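You operate a simulated robot arm through the tools that you are given. There is no shell and no other tool. Be economical: measure what you need, move in short steps, check, and stop when the job is done.

You are at the controls of a simulated robot arm. One attempt, no reset.

TASK
Take the stubby yellow brush and leave it on the top of the prep bench.

Only the result counts: the job must be done as asked and must still hold three seconds after the hand-in. Knocking over, shifting, dropping, spilling or breaking anything else fails it.

THE ROBOT
A 7-joint arm with a two-finger parallel gripper, fixed in place. Base frame: the origin is at the foot of the arm, x ahead of it, y to its left, z up; the work surface is at about z = 0.004. Lengths are in m, angles in rad, forces in N, time in s.
With the tool pointing down near the work surface it reaches from about 0.24 to 0.62 m from the base axis. Its first joint turns from -1.152 to 1.152 rad. Payload 2.6 kg.
The tool frame sits at the grasp point between the pads (the TCP): z along the fingers, y along the line on which they close. The tips reach 0.03 m beyond it. Largest opening 0.094 m; finger width 0.028, thickness 0.01; the body of the gripper, 0.05 by 0.096 m, starts 0.055 m behind the TCP.
Orientation is that of the tool frame in the base frame, as [roll, pitch, yaw] about the fixed x, y, z axes, in that order (R = Rz(yaw) Ry(pitch) Rx(roll)). With the fingers straight down and closing along the base's y, the tool's x points along the base's -x, its y along +y and its z along -z.

THE INTERFACE
- The arm moves only by the tool nudge_tool. Its argument "deltas" is a list of rows, each an object (a shift or turn left out is 0, a gripper value left out holds the last) with "xyz": the shift along the tool's x, y, z in m, a list of three; "spin": the turn about the tool's z in rad. In form: [{"xyz": [x, y, z], "spin": spin}, ...]. A call has 1 to 10 rows; each row is the pose to reach, as a shift and turn from the pose commanded when the call began, along the tool's axes at that moment. "gripper" is the gripper command, from -1 (fully open) to 1 (shut), values between in proportion, set as the call begins (left out, the last holds). A row lasts 0.2 s, in which the tool goes at most 0.05 m and 0.15 rad; a call with a longer step from one row to the next is refused whole, and so is a gripper value outside its range. Where a pose cannot be reached the arm comes as near as it can. A force on the tool above 40 N (or 10 N above the force at the start of the call, whichever is more), or a blocked arm, ends the call early, and 0.2 s more pass. The fingers move at their own pace (about 0.072 m/s each) and stop on an object; they squeeze with about 21 N. The grip force told is the motor's: it shows also when the fingers shut on nothing. Time passes only in rows, and 0.2 s behind the last, so rows that repeat a pose let the fingers close. The reply holds the time, the measured pose of the TCP, the force on the tool along the base axes, the opening and the grip force, in the units named above and with some noise.
- Cameras (640 x 400 px; columns grow to the right, rows downward): "scene" is fixed at [0.0122, 0.4242, 0.5473]; the picture's right is [-0.92, -0.40, 0.00], its down [-0.29, 0.66, -0.69] and it looks along [0.28, -0.63, -0.72] (base axes); focal length 311 px, centre (320, 200). "wrist" rides on the gripper at [-0.037, 0, -0.058] in the tool frame; the picture's right is [0.00, -1.00, 0.00], its down [0.97, 0.00, -0.24] and it looks along [0.24, 0.00, 0.97] (tool axes); focal length 218 px, centre (320, 200). There is no depth. A picture from a camera that has moved, and an enlarged one, comes with that camera's place and axes in the base frame and with its lens.
- snapshot(camera): a new picture of that camera. No time passes.
- enlarge(camera, box): a new picture of the part [left, top, right, bottom] of that camera's present view, enlarged. No time passes.
- hand_in(): hands the job in; it is judged then, once.

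Go step by step. Nothing tells you positions but the pictures and the camera data: compare them with the known pose of the tool, close in by small moves and look again before you grip or let go. The budget is 90 turns and 42 pictures, counting those below and the enlarged ones. Unless the task says otherwise, let go and move clear before handing in, and close with one line.

The tools are called after ">>>" as a command line: name --argument value ..., lists and objects as JSON in quotes. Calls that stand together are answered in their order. nudge_tool: Moves the arm, as the interface text tells. Its arguments: {"type":"object","properties":{"deltas":{"type":"array"},"gripper":{"type":"number"}},"required":["deltas"]} The other tools are called the same way: snapshot (camera) takes a picture; enlarge (camera, box) takes an enlarged picture of a part of a camera's view; hand_in () hands the job in.

At the start:

```text
t: 0.0
position: [0.4305, 0.1295, 0.2747]
tcp_rot: [-3.141, 0.0, -3.141]
contact_force: [0.0, -0.2, 0.8]
opening: 0.094
grip_force: 0.0
```

scene: 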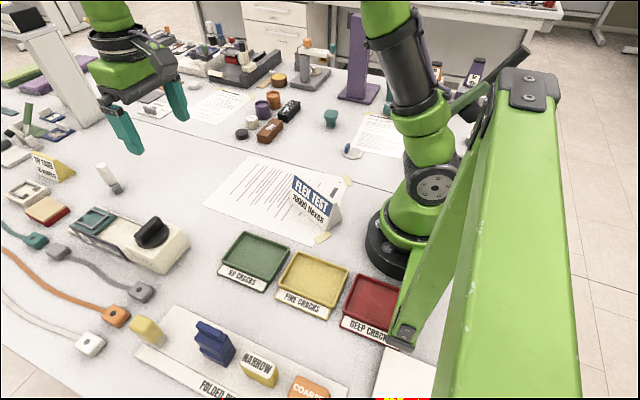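
wrist: 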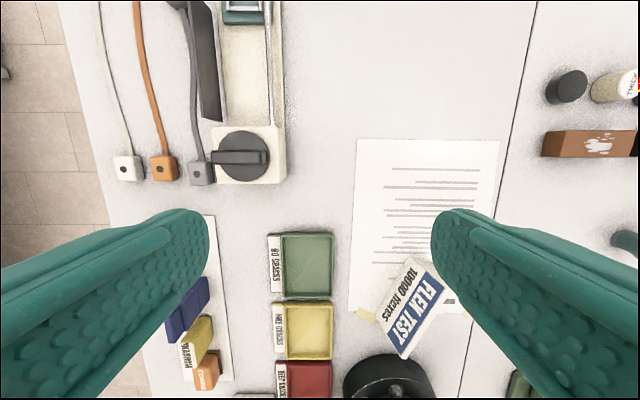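

I see a crowded lab table, but I can't yet make out which item is the yellow brush or which is the prep bench. I'll enlarge parts of the scene first.

>>> enlarge --camera "scene" --box '[160, 0, 400, 150]'

>>> enlarge --camera "scene" --box '[0, 60, 200, 185]'

>>> enlarge --camera "scene" --box '[60, 240, 316, 400]'

```text
2.67 times, centred on (280, 75) of scene
camera zoom: at [0.0122, 0.4242, 0.5473], right [-0.92, -0.4, 0.0], down [-0.29, 0.66, -0.69], along [0.28, -0.63, -0.72], focal length 829 px, centre (427, 533)
```

zoom: 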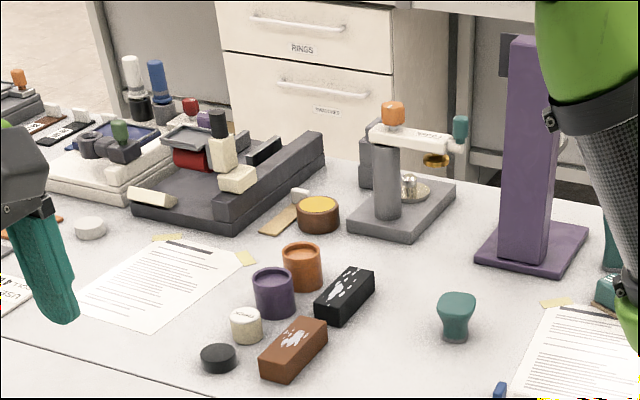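

```text
3.20 times, centred on (100, 122) of scene
camera zoom: at [0.0122, 0.4242, 0.5473], right [-0.92, -0.4, 0.0], down [-0.29, 0.66, -0.69], along [0.28, -0.63, -0.72], focal length 994 px, centre (1024, 448)
```

zoom: 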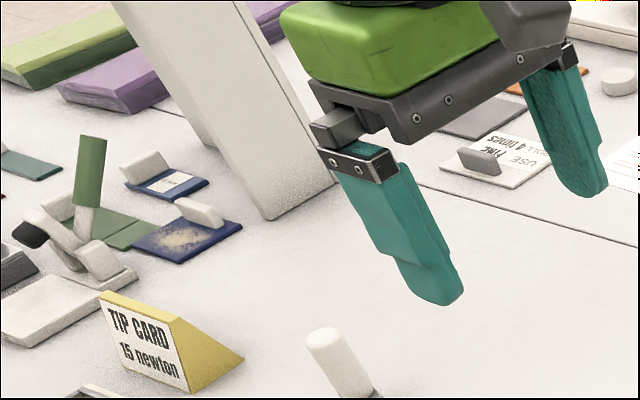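

```text
2.50 times, centred on (188, 320) of scene
camera zoom: at [0.0122, 0.4242, 0.5473], right [-0.92, -0.4, 0.0], down [-0.29, 0.66, -0.69], along [0.28, -0.63, -0.72], focal length 777 px, centre (650, -100)
```

zoom: 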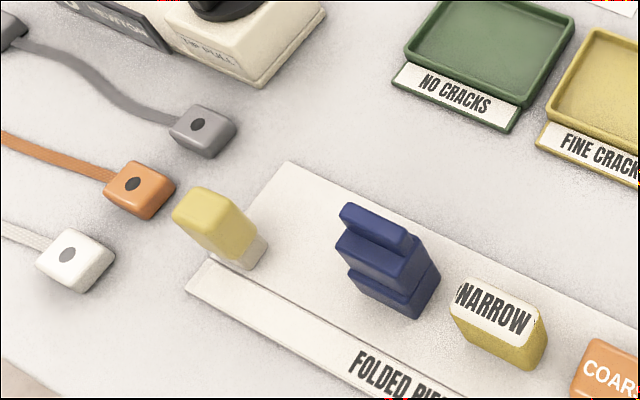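

The yellow block with a pale foot near (147,330) may be the brush, but I haven't found the prep bench. I'll look at the rest of the view for other candidates.

>>> enlarge --camera "scene" --box '[0, 140, 192, 260]'

>>> enlarge --camera "scene" --box '[400, 0, 640, 150]'

>>> enlarge --camera "scene" --box '[0, 0, 240, 150]'

```text
3.33 times, centred on (96, 200) of scene
camera zoom: at [0.0122, 0.4242, 0.5473], right [-0.92, -0.4, 0.0], down [-0.29, 0.66, -0.69], along [0.28, -0.63, -0.72], focal length 1036 px, centre (1067, 200)
```

zoom: 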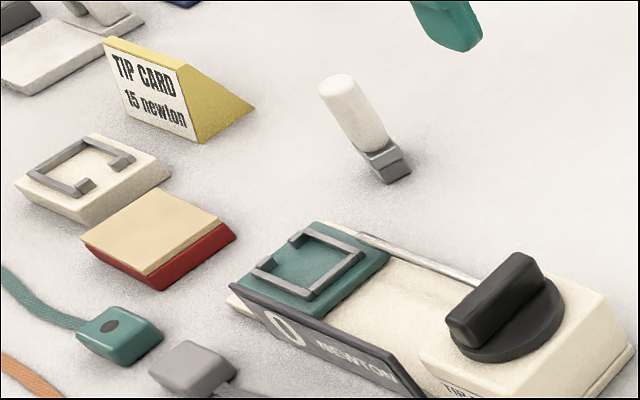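

```text
2.67 times, centred on (520, 75) of scene
camera zoom: at [0.0122, 0.4242, 0.5473], right [-0.92, -0.4, 0.0], down [-0.29, 0.66, -0.69], along [0.28, -0.63, -0.72], focal length 829 px, centre (-213, 533)
```

zoom: 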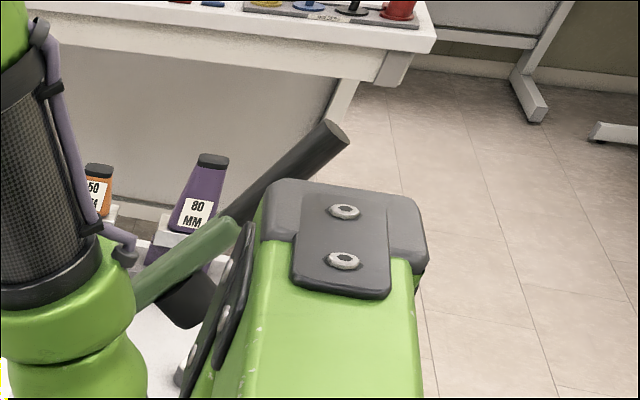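

```text
2.67 times, centred on (120, 75) of scene
camera zoom: at [0.0122, 0.4242, 0.5473], right [-0.92, -0.4, 0.0], down [-0.29, 0.66, -0.69], along [0.28, -0.63, -0.72], focal length 829 px, centre (853, 533)
```

zoom: 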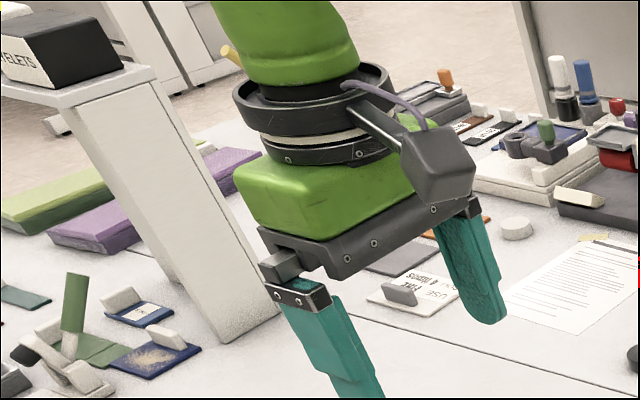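

The possible yellow brush comes out at about (0.37, 0.35), and the table seam is near y=-0.21. No prep bench is visible yet, so I'll raise the arm and swing towards -y to survey with the wrist camera.

>>> nudge_tool --deltas '[{"xyz": [0, -0.04, -0.02]}, {"xyz": [0, -0.08, -0.04]}, {"xyz": [0, -0.125, -0.06]}, {"xyz": [0, -0.17, -0.08]}, {"xyz": [0, -0.215, -0.08]}, {"xyz": [0, -0.26, -0.08]}, {"xyz": [0, -0.3, -0.08]}]'

>>> snapshot --camera "wrist"

>>> snapshot --camera "scene"

```text
t: 1.6
position: [0.431, -0.1715, 0.356]
tcp_rot: [-3.141, 0.0, -3.141]
contact_force: [-0.4, 1.0, 0.1]
opening: 0.094
grip_force: 0.0
```

```text
33 pictures are left
camera wrist: at [0.467, -0.1704, 0.413], right [0.0, -1.0, 0.0], down [-0.97, 0.0, 0.24], along [-0.24, 0.0, -0.97], focal length 218 px, centre (320, 200)
```

wrist: 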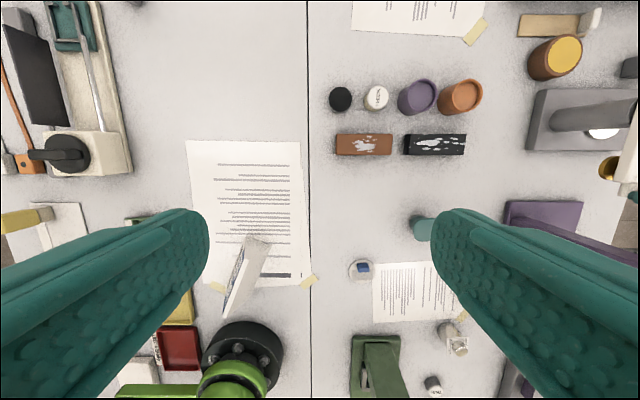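

```text
32 pictures are left
```

scene: 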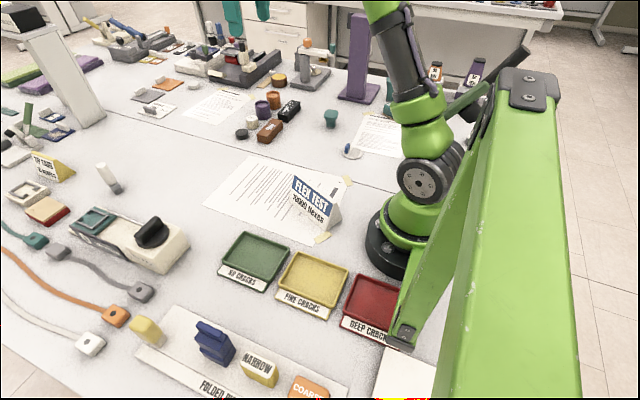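

The table splits along a seam near y=-0.2, and the yellow item stands at the left. I'll swing over to +y to see that item and any signs from above.

>>> nudge_tool --deltas '[{"xyz": [0, 0.045, 0]}, {"xyz": [0, 0.09, 0]}, {"xyz": [0, 0.135, 0]}, {"xyz": [0, 0.18, 0]}, {"xyz": [0, 0.225, 0]}, {"xyz": [0, 0.27, 0]}, {"xyz": [0.015, 0.315, 0]}, {"xyz": [0.03, 0.36, 0]}, {"xyz": [0.05, 0.4, 0]}]'

>>> snapshot --camera "wrist"

>>> enlarge --camera "scene" --box '[0, 0, 200, 125]'

```text
t: 3.6
position: [0.3787, 0.2315, 0.3554]
tcp_rot: [-3.141, 0.001, 3.14]
contact_force: [0.1, -0.4, -0.7]
opening: 0.0938
grip_force: 0.1
```

```text
31 pictures are left
camera wrist: at [0.4155, 0.231, 0.4134], right [0.0, -1.0, 0.0], down [-0.97, 0.0, 0.24], along [-0.24, 0.0, -0.97], focal length 218 px, centre (320, 200)
```

wrist: 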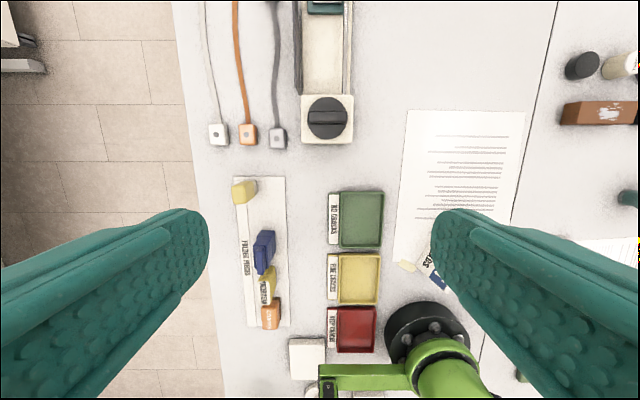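

```text
3.20 times, centred on (100, 62) of scene
camera zoom: at [0.0122, 0.4242, 0.5473], right [-0.92, -0.4, 0.0], down [-0.29, 0.66, -0.69], along [0.28, -0.63, -0.72], focal length 994 px, centre (1024, 640)
```

zoom: 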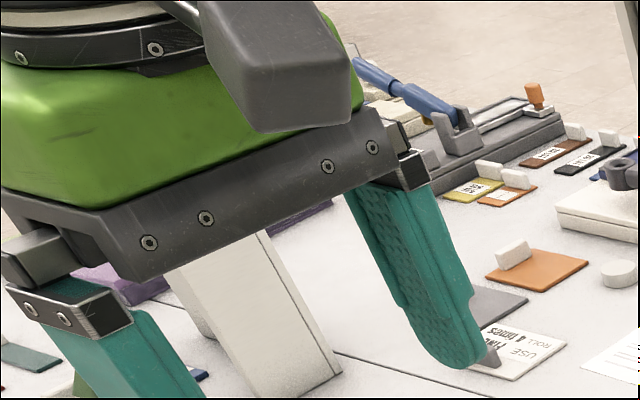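

Below me are a "FOLDED ..." mat and a block holding several pieces. I'll enlarge that area to tell brush from block.

>>> enlarge --camera "wrist" --box '[200, 165, 328, 245]'

>>> enlarge --camera "wrist" --box '[200, 230, 360, 330]'

>>> enlarge --camera "scene" --box '[110, 300, 270, 400]'

>>> enlarge --camera "wrist" --box '[390, 0, 640, 156]'

```text
5.00 times, centred on (264, 205) of wrist
camera zoom: at [0.4155, 0.231, 0.4134], right [0.0, -1.0, 0.0], down [-0.97, 0.0, 0.24], along [-0.24, 0.0, -0.97], focal length 1091 px, centre (600, 175)
```

zoom: 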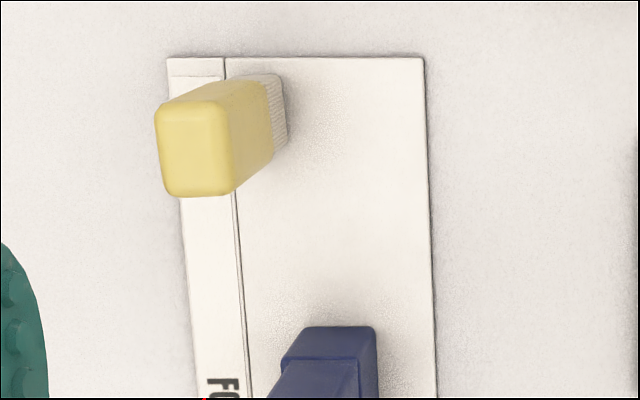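

```text
4.00 times, centred on (280, 280) of wrist
camera zoom: at [0.4155, 0.231, 0.4134], right [0.0, -1.0, 0.0], down [-0.97, 0.0, 0.24], along [-0.24, 0.0, -0.97], focal length 873 px, centre (480, -120)
```

zoom: 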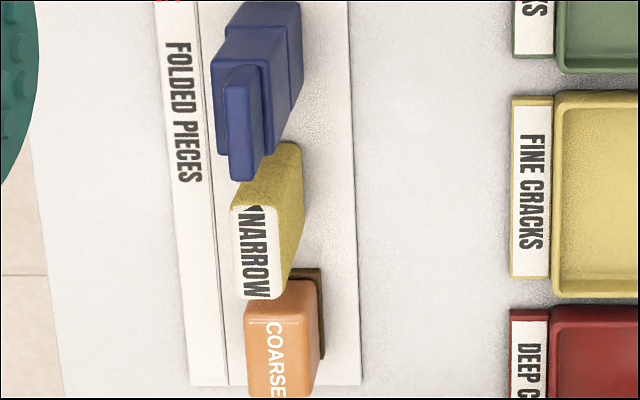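

```text
4.00 times, centred on (190, 350) of scene
camera zoom: at [0.0122, 0.4242, 0.5473], right [-0.92, -0.4, 0.0], down [-0.29, 0.66, -0.69], along [0.28, -0.63, -0.72], focal length 1243 px, centre (840, -400)
```

zoom: 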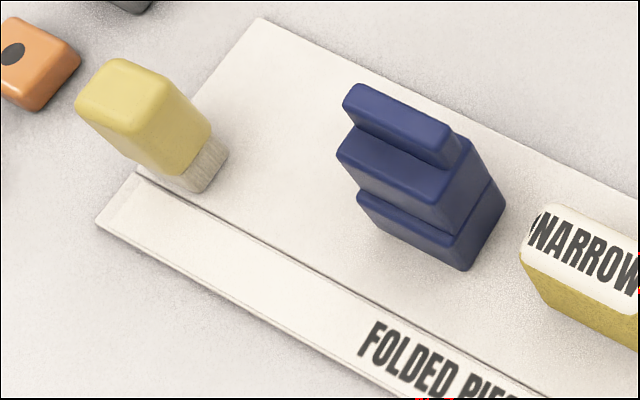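

```text
2.56 times, centred on (515, 78) of wrist
camera zoom: at [0.4155, 0.231, 0.4134], right [0.0, -1.0, 0.0], down [-0.97, 0.0, 0.24], along [-0.24, 0.0, -0.97], focal length 559 px, centre (-179, 512)
```

zoom: 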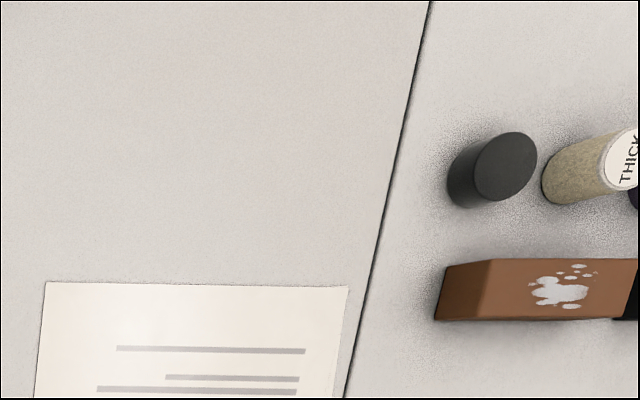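

The yellow block has pale bristles at its foot, so it is the brush. It stands at the end of the FOLDED PIECES mat at about (0.341, 0.358), with its top at z≈0.080. I'll move above it and check.

>>> nudge_tool --deltas '[{"xyz": [0.01, 0.035, 0.02]}, {"xyz": [0.02, 0.07, 0.05]}, {"xyz": [0.03, 0.1, 0.08]}, {"xyz": [0.038, 0.127, 0.115]}, {"xyz": [0.038, 0.127, 0.16]}, {"xyz": [0.038, 0.127, 0.2]}, {"xyz": [0.038, 0.127, 0.2]}]'

>>> snapshot --camera "wrist"

>>> snapshot --camera "scene"

```text
t: 5.2
position: [0.3426, 0.3554, 0.1539]
tcp_rot: [3.14, 0.002, -3.141]
contact_force: [-0.2, -1.0, 0.2]
opening: 0.0941
grip_force: 0.1
```

```text
25 pictures are left
camera wrist: at [0.3784, 0.3569, 0.2126], right [0.0, -1.0, 0.0], down [-0.97, 0.0, 0.24], along [-0.24, 0.0, -0.97], focal length 218 px, centre (320, 200)
```

wrist: 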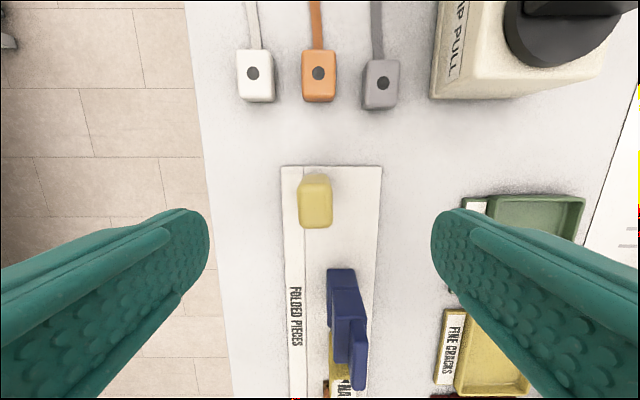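

```text
24 pictures are left
```

scene: 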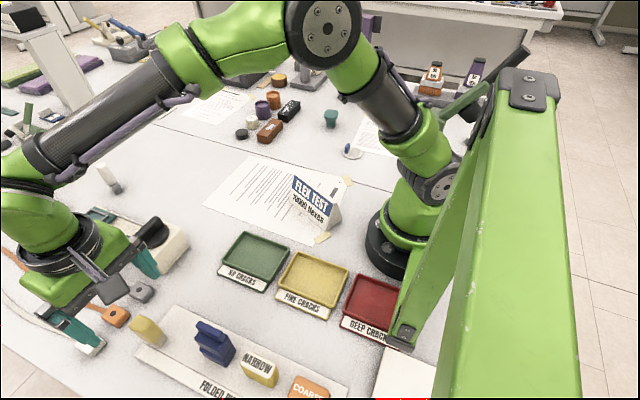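

The brush is centred between the fingers, and its top is at about (0.339, 0.359). There is clear room around it, so I'll go down to z≈0.056.

>>> nudge_tool --deltas '[{"xyz": [0.002, 0.003, 0.035]}, {"xyz": [0.002, 0.003, 0.07]}, {"xyz": [0.002, 0.003, 0.098]}, {"xyz": [0.002, 0.003, 0.098]}]'

>>> snapshot --camera "wrist"

>>> snapshot --camera "scene"

```text
t: 6.2
position: [0.3395, 0.3598, 0.0566]
tcp_rot: [-3.141, -0.003, 3.141]
contact_force: [-0.1, -0.2, -0.7]
opening: 0.094
grip_force: 0.1
```

```text
23 pictures are left
camera wrist: at [0.3771, 0.3603, 0.1134], right [0.0, -1.0, 0.0], down [-0.97, 0.0, 0.24], along [-0.24, 0.0, -0.97], focal length 218 px, centre (320, 200)
```

wrist: 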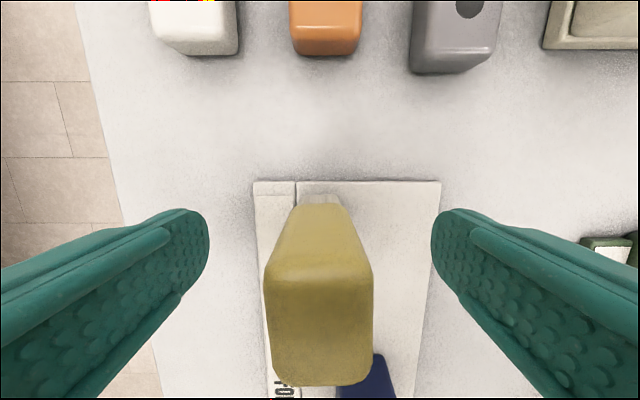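

```text
22 pictures are left
```

scene: 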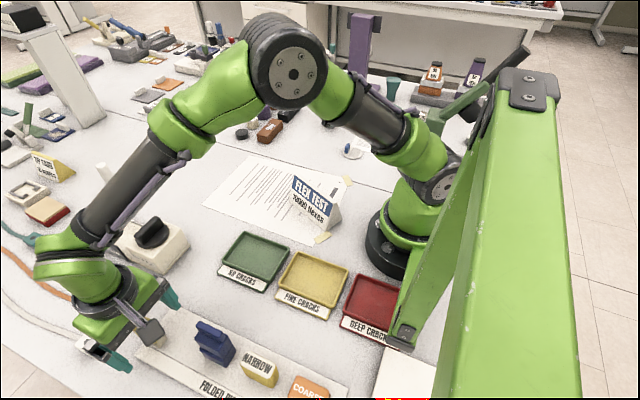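

The brush stands between the pads, nearly in line with them. I'll close on it.

>>> nudge_tool --deltas '[{"xyz": [0, 0, 0]}, {"xyz": [0, 0, 0]}, {"xyz": [0, 0, 0]}, {"xyz": [0, 0, 0]}, {"xyz": [0, 0, 0]}, {"xyz": [0, 0, 0]}]' --gripper 1

```text
t: 7.6
position: [0.3404, 0.3602, 0.0551]
tcp_rot: [3.141, 0.001, -3.141]
contact_force: [-0.4, -0.1, -0.3]
opening: 0.028
grip_force: 20.7
```

The fingers hold the brush at an opening of 28 mm with 20.7 N. I'll lift straight up and check.

>>> nudge_tool --deltas '[{"xyz": [0, 0, -0.02]}, {"xyz": [0, 0, -0.05]}, {"xyz": [0, 0, -0.09]}, {"xyz": [0, 0, -0.13]}, {"xyz": [0, 0, -0.17]}, {"xyz": [0, 0, -0.21]}, {"xyz": [0, 0, -0.25]}]'

>>> snapshot --camera "wrist"

```text
t: 9.2
position: [0.3393, 0.3589, 0.3072]
tcp_rot: [3.14, 0.0, -3.141]
contact_force: [0.3, -0.2, 0.4]
opening: 0.0278
grip_force: 21.2
```

```text
21 pictures are left
camera wrist: at [0.3767, 0.3597, 0.3652], right [0.0, -1.0, 0.0], down [-0.97, 0.0, 0.24], along [-0.24, 0.0, -0.97], focal length 218 px, centre (320, 200)
```

wrist: 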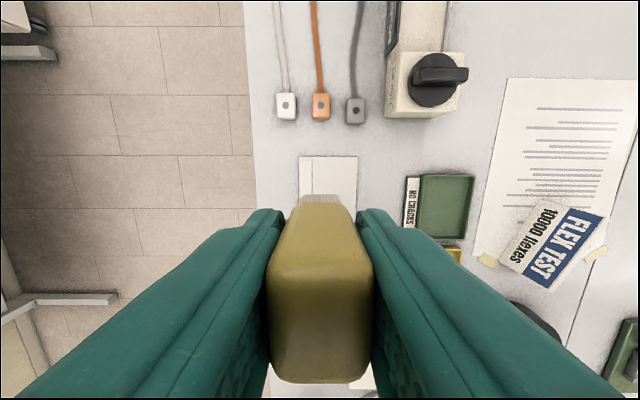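

The brush is held and clear of everything. I'll carry it high over to the other side and look for what identifies the prep bench.

>>> nudge_tool --deltas '[{"xyz": [-0.01, -0.045, -0.01]}, {"xyz": [-0.02, -0.09, -0.02]}, {"xyz": [-0.03, -0.135, -0.03]}, {"xyz": [-0.04, -0.18, -0.04]}, {"xyz": [-0.05, -0.225, -0.05]}, {"xyz": [-0.05, -0.27, -0.05]}, {"xyz": [-0.05, -0.315, -0.05]}, {"xyz": [-0.05, -0.36, -0.05]}, {"xyz": [-0.05, -0.405, -0.05]}, {"xyz": [-0.05, -0.45, -0.05]}]'

>>> nudge_tool --deltas '[{"xyz": [0, -0.045, 0]}, {"xyz": [0, -0.09, 0]}, {"xyz": [0, -0.135, 0]}, {"xyz": [0, -0.18, 0]}, {"xyz": [0, -0.2, 0]}]'

>>> snapshot --camera "wrist"

>>> snapshot --camera "scene"

```text
t: 11.4
position: [0.3903, -0.0907, 0.3563]
tcp_rot: [3.141, -0.002, -3.14]
contact_force: [-0.6, -0.2, -0.7]
opening: 0.0278
grip_force: 20.5
```

```text
t: 12.6
position: [0.3906, -0.2917, 0.3576]
tcp_rot: [3.141, 0.0, -3.141]
contact_force: [0.2, 0.0, -0.9]
opening: 0.0277
grip_force: 21.0
```

```text
20 pictures are left
camera wrist: at [0.4272, -0.2906, 0.415], right [0.0, -1.0, 0.0], down [-0.97, 0.0, 0.24], along [-0.24, 0.0, -0.97], focal length 218 px, centre (320, 200)
```

wrist: 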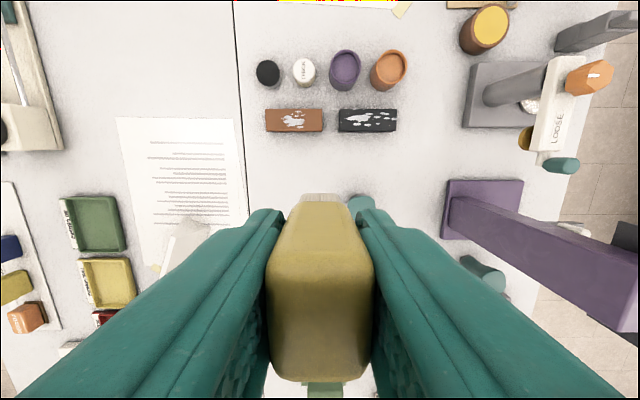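

```text
19 pictures are left
```

scene: 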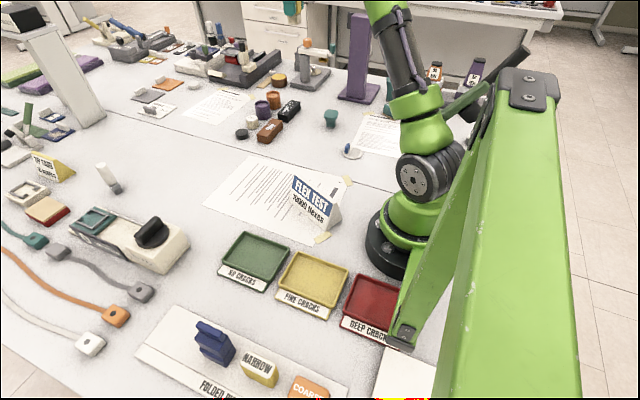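

The near half of the table holds test gear (FLEX TEST, TIP PULL, crack trays) and the half beyond the seam holds pots and blocks. I'll look for a label before choosing.

>>> enlarge --camera "scene" --box '[80, 60, 240, 160]'

>>> enlarge --camera "scene" --box '[300, 0, 560, 162]'

>>> enlarge --camera "scene" --box '[0, 0, 160, 100]'

```text
4.00 times, centred on (160, 110) of scene
camera zoom: at [0.0122, 0.4242, 0.5473], right [-0.92, -0.4, 0.0], down [-0.29, 0.66, -0.69], along [0.28, -0.63, -0.72], focal length 1243 px, centre (960, 560)
```

zoom: 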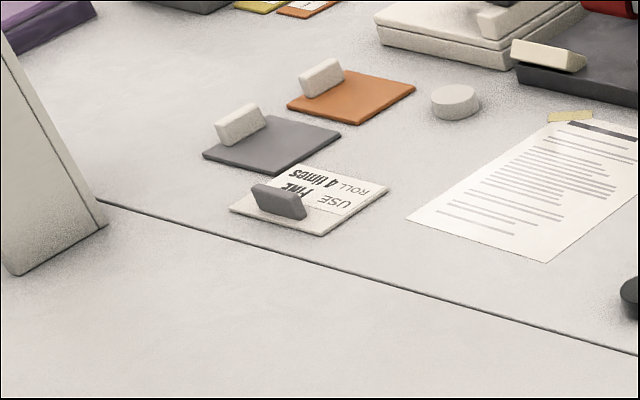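

```text
2.46 times, centred on (430, 81) of scene
camera zoom: at [0.0122, 0.4242, 0.5473], right [-0.92, -0.4, 0.0], down [-0.29, 0.66, -0.69], along [0.28, -0.63, -0.72], focal length 765 px, centre (49, 493)
```

zoom: 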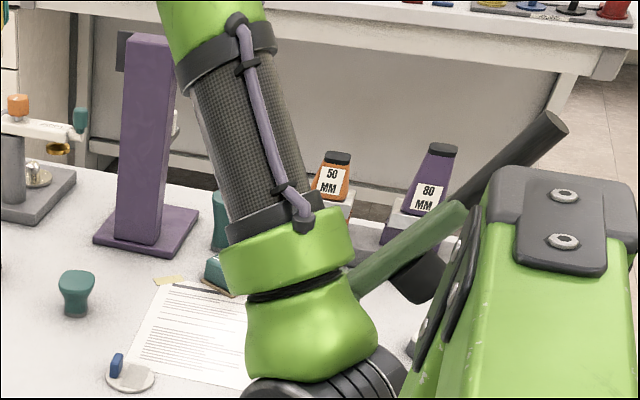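

```text
4.00 times, centred on (80, 50) of scene
camera zoom: at [0.0122, 0.4242, 0.5473], right [-0.92, -0.4, 0.0], down [-0.29, 0.66, -0.69], along [0.28, -0.63, -0.72], focal length 1243 px, centre (1280, 800)
```

zoom: 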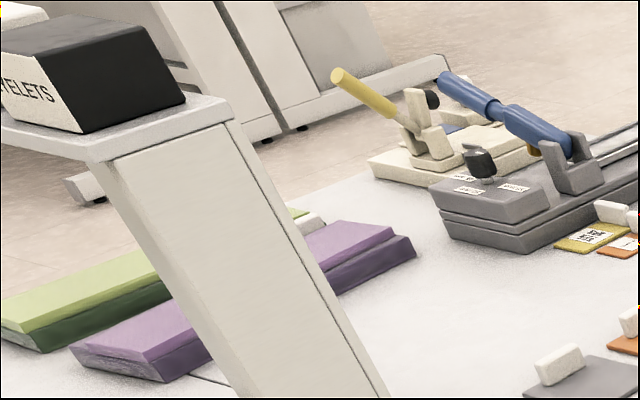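

No label so far. I'll turn the wrist camera to face -y to check the part of the far bench that the arm hides.

>>> nudge_tool --deltas '[{"spin": 0.15}, {"spin": 0.3}, {"spin": 0.45}, {"spin": 0.6}, {"spin": 0.75}, {"spin": 0.9}, {"spin": 1.05}, {"spin": 1.2}, {"spin": 1.35}, {"spin": 1.5}]'

>>> snapshot --camera "wrist"

```text
t: 14.8
position: [0.3899, -0.2911, 0.3561]
tcp_rot: [-3.141, -0.001, 1.637]
contact_force: [0.6, -0.3, -0.2]
opening: 0.0279
grip_force: 20.5
```

```text
15 pictures are left
camera wrist: at [0.3926, -0.327, 0.4146], right [-1.0, -0.07, 0.0], down [-0.07, 0.97, 0.24], along [-0.02, 0.24, -0.97], focal length 218 px, centre (320, 200)
```

wrist: 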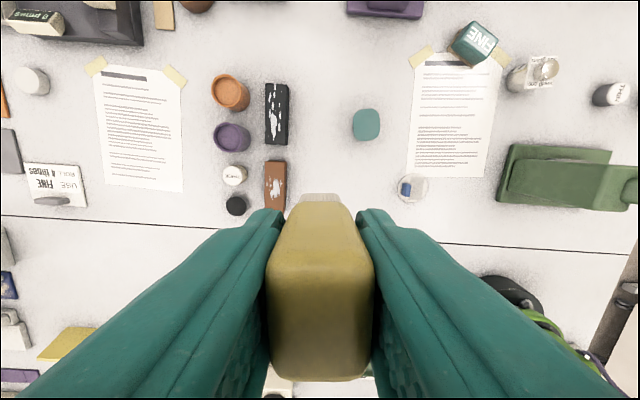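

The instruction sheets have title bars that might name the bench. I'll read them.

>>> enlarge --camera "wrist" --box '[400, 10, 640, 160]'

>>> enlarge --camera "wrist" --box '[80, 50, 200, 125]'

```text
2.67 times, centred on (520, 85) of wrist
camera zoom: at [0.3926, -0.327, 0.4146], right [-1.0, -0.07, 0.0], down [-0.07, 0.97, 0.24], along [-0.02, 0.24, -0.97], focal length 582 px, centre (-213, 507)
```

zoom: 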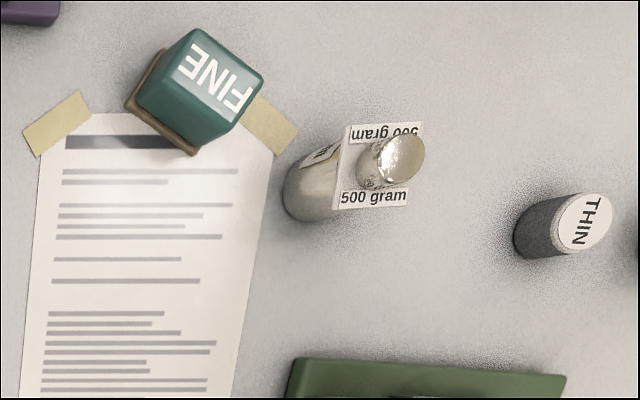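

```text
5.33 times, centred on (140, 88) of wrist
camera zoom: at [0.3926, -0.327, 0.4146], right [-1.0, -0.07, 0.0], down [-0.07, 0.97, 0.24], along [-0.02, 0.24, -0.97], focal length 1164 px, centre (1280, 800)
```

zoom: 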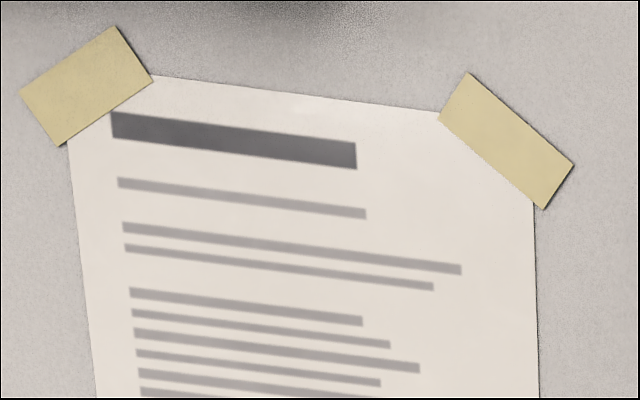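

There is no text naming either bench. The near one is plainly the test bench, and the one beyond the seam (y<-0.16) carries sanding blocks, finish pots and thin/thick pots, so I take that as the prep bench. The spot at (0.36, -0.255) is clear by about 10 cm all round, so I'll go down above it.

>>> nudge_tool --deltas '[{"xyz": [0.02, -0.014, 0.02]}, {"xyz": [0.038, -0.0276, 0.05]}, {"xyz": [0.038, -0.0276, 0.095]}, {"xyz": [0.038, -0.0276, 0.14]}, {"xyz": [0.038, -0.0276, 0.18]}, {"xyz": [0.038, -0.0276, 0.22]}, {"xyz": [0.038, -0.0276, 0.25]}, {"xyz": [0.038, -0.0276, 0.27]}, {"xyz": [0.038, -0.0276, 0.27]}]'

>>> snapshot --camera "scene"

>>> snapshot --camera "wrist"

```text
t: 16.8
position: [0.3613, -0.2539, 0.0859]
tcp_rot: [3.141, 0.0, 1.643]
contact_force: [0.1, -0.9, 0.4]
opening: 0.0277
grip_force: 21.0
```

```text
12 pictures are left
```

scene: 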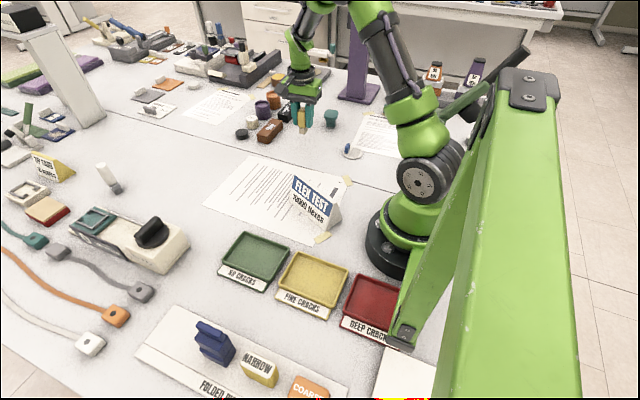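

```text
11 pictures are left
camera wrist: at [0.363, -0.2912, 0.1441], right [-1.0, -0.07, 0.0], down [-0.07, 0.97, 0.24], along [-0.02, 0.24, -0.97], focal length 218 px, centre (320, 200)
```

wrist: 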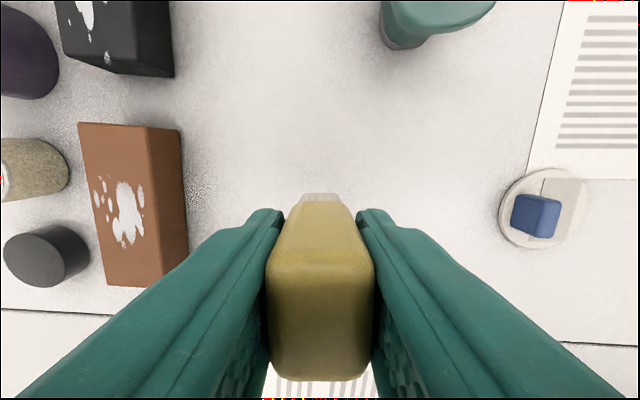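

The spot is clear, so I'll lower in small steps until the bristles touch.

>>> nudge_tool --deltas '[{"xyz": [0, 0, 0.015]}, {"xyz": [0, 0, 0.026]}, {"xyz": [0, 0, 0.029]}, {"xyz": [0, 0, 0.029]}]'

>>> enlarge --camera "scene" --box '[260, 80, 356, 140]'

```text
t: 17.8
position: [0.3609, -0.2551, 0.0584]
tcp_rot: [3.141, -0.001, 1.642]
contact_force: [-0.6, -0.5, -0.3]
opening: 0.0276
grip_force: 21.2
```

```text
6.67 times, centred on (308, 110) of scene
camera zoom: at [0.0122, 0.4242, 0.5473], right [-0.92, -0.4, 0.0], down [-0.29, 0.66, -0.69], along [0.28, -0.63, -0.72], focal length 2072 px, centre (400, 800)
```

zoom: 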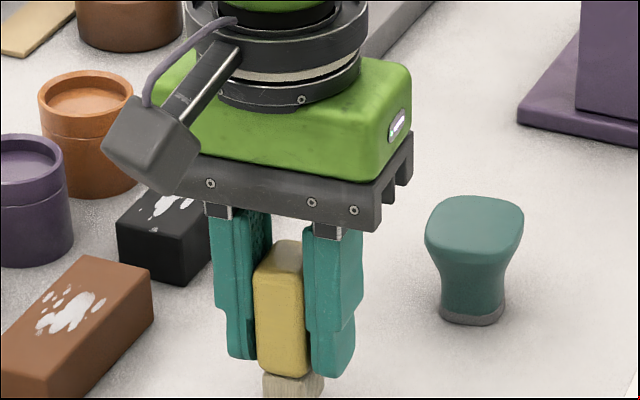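

>>> nudge_tool --deltas '[{"xyz": [0, 0, 0.002]}, {"xyz": [0, 0, 0.003]}, {"xyz": [0, 0, 0.004]}, {"xyz": [0, 0, 0.005]}, {"xyz": [0, 0, 0.005]}]'

```text
t: 19.0
position: [0.3613, -0.2547, 0.0522]
tcp_rot: [-3.141, 0.0, 1.64]
contact_force: [0.2, 0.4, -1.2]
opening: 0.0278
grip_force: 21.3
```

The bristles show no contact yet at z=0.052. I'll go on down in 1 mm steps.

>>> nudge_tool --deltas '[{"xyz": [0, 0, 0.001]}, {"xyz": [0, 0, 0.002]}, {"xyz": [0, 0, 0.002]}]'

```text
t: 19.8
position: [0.3605, -0.2551, 0.0514]
tcp_rot: [3.14, 0.003, 1.643]
contact_force: [-2.2, 2.5, 17.0]
opening: 0.0279
grip_force: 20.7
```

The brush is now on the bench with 17 N of contact force. I'll ease off a little and open the fingers part way.

>>> nudge_tool --deltas '[{"xyz": [0, 0, -0.001]}, {"xyz": [0, 0, -0.001]}]'

>>> nudge_tool --deltas '[{"xyz": [0, 0, 0]}, {"xyz": [0, 0, 0]}, {"xyz": [0, 0, 0]}, {"xyz": [0, 0, 0]}]' --gripper -0.4

>>> snapshot --camera "wrist"

```text
t: 20.4
position: [0.3588, -0.2544, 0.0503]
tcp_rot: [3.14, -0.001, 1.641]
contact_force: [0.0, -0.7, 6.9]
opening: 0.0275
grip_force: 20.7
```

```text
t: 21.4
position: [0.3605, -0.2533, 0.0515]
tcp_rot: [3.141, 0.0, 1.643]
contact_force: [0.3, -0.8, 0.2]
opening: 0.066
grip_force: 0.0
```

```text
9 pictures are left
camera wrist: at [0.3627, -0.2911, 0.1094], right [-1.0, -0.07, 0.0], down [-0.07, 0.97, 0.24], along [-0.02, 0.24, -0.97], focal length 218 px, centre (320, 200)
```

wrist: 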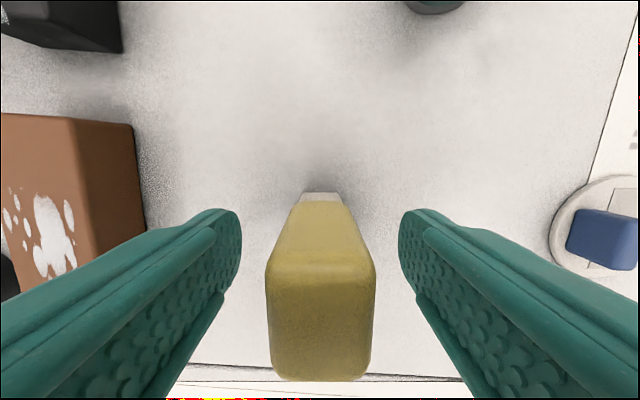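

The brush stands free between the open fingers. I'll rise straight up and check.

>>> nudge_tool --deltas '[{"xyz": [0, 0, -0.03]}, {"xyz": [0, 0, -0.07]}, {"xyz": [0, 0, -0.11]}, {"xyz": [0, 0, -0.15]}, {"xyz": [0, 0, -0.19]}, {"xyz": [0, 0, -0.23]}, {"xyz": [0, 0, -0.23]}]'

>>> snapshot --camera "wrist"

>>> snapshot --camera "scene"

```text
t: 23.0
position: [0.3603, -0.2544, 0.2834]
tcp_rot: [-3.141, 0.0, 1.644]
contact_force: [-0.6, -0.5, 0.2]
opening: 0.0657
grip_force: 0.0
```

```text
8 pictures are left
camera wrist: at [0.3621, -0.2908, 0.3407], right [-1.0, -0.07, 0.0], down [-0.07, 0.97, 0.24], along [-0.02, 0.24, -0.97], focal length 218 px, centre (320, 200)
```

wrist: 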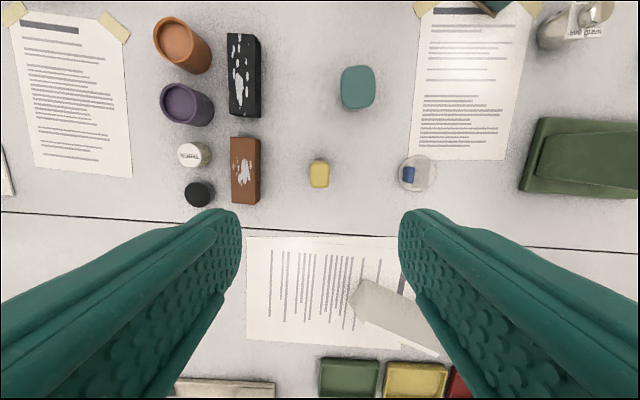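

```text
7 pictures are left
```

scene: 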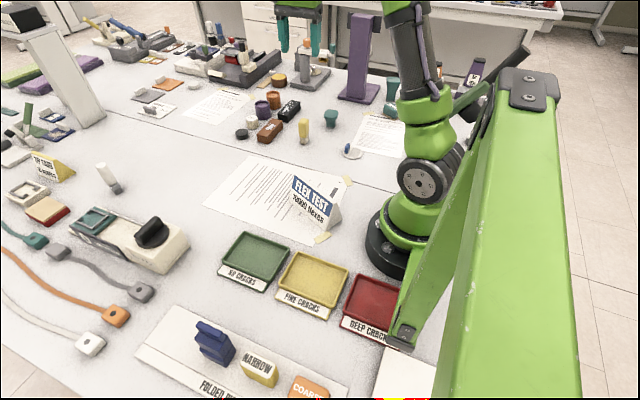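

The brush stands upright on the bench beyond the seam, the gripper is clear, and nothing else has moved. I'll hand in.

>>> hand_in

```text
The job is handed in.
```

The stubby yellow brush now stands upright at about (0.36, -0.255) on the bench beyond the seam. I took that to be the prep bench from the sanding blocks and pots on it, since no label named either bench.
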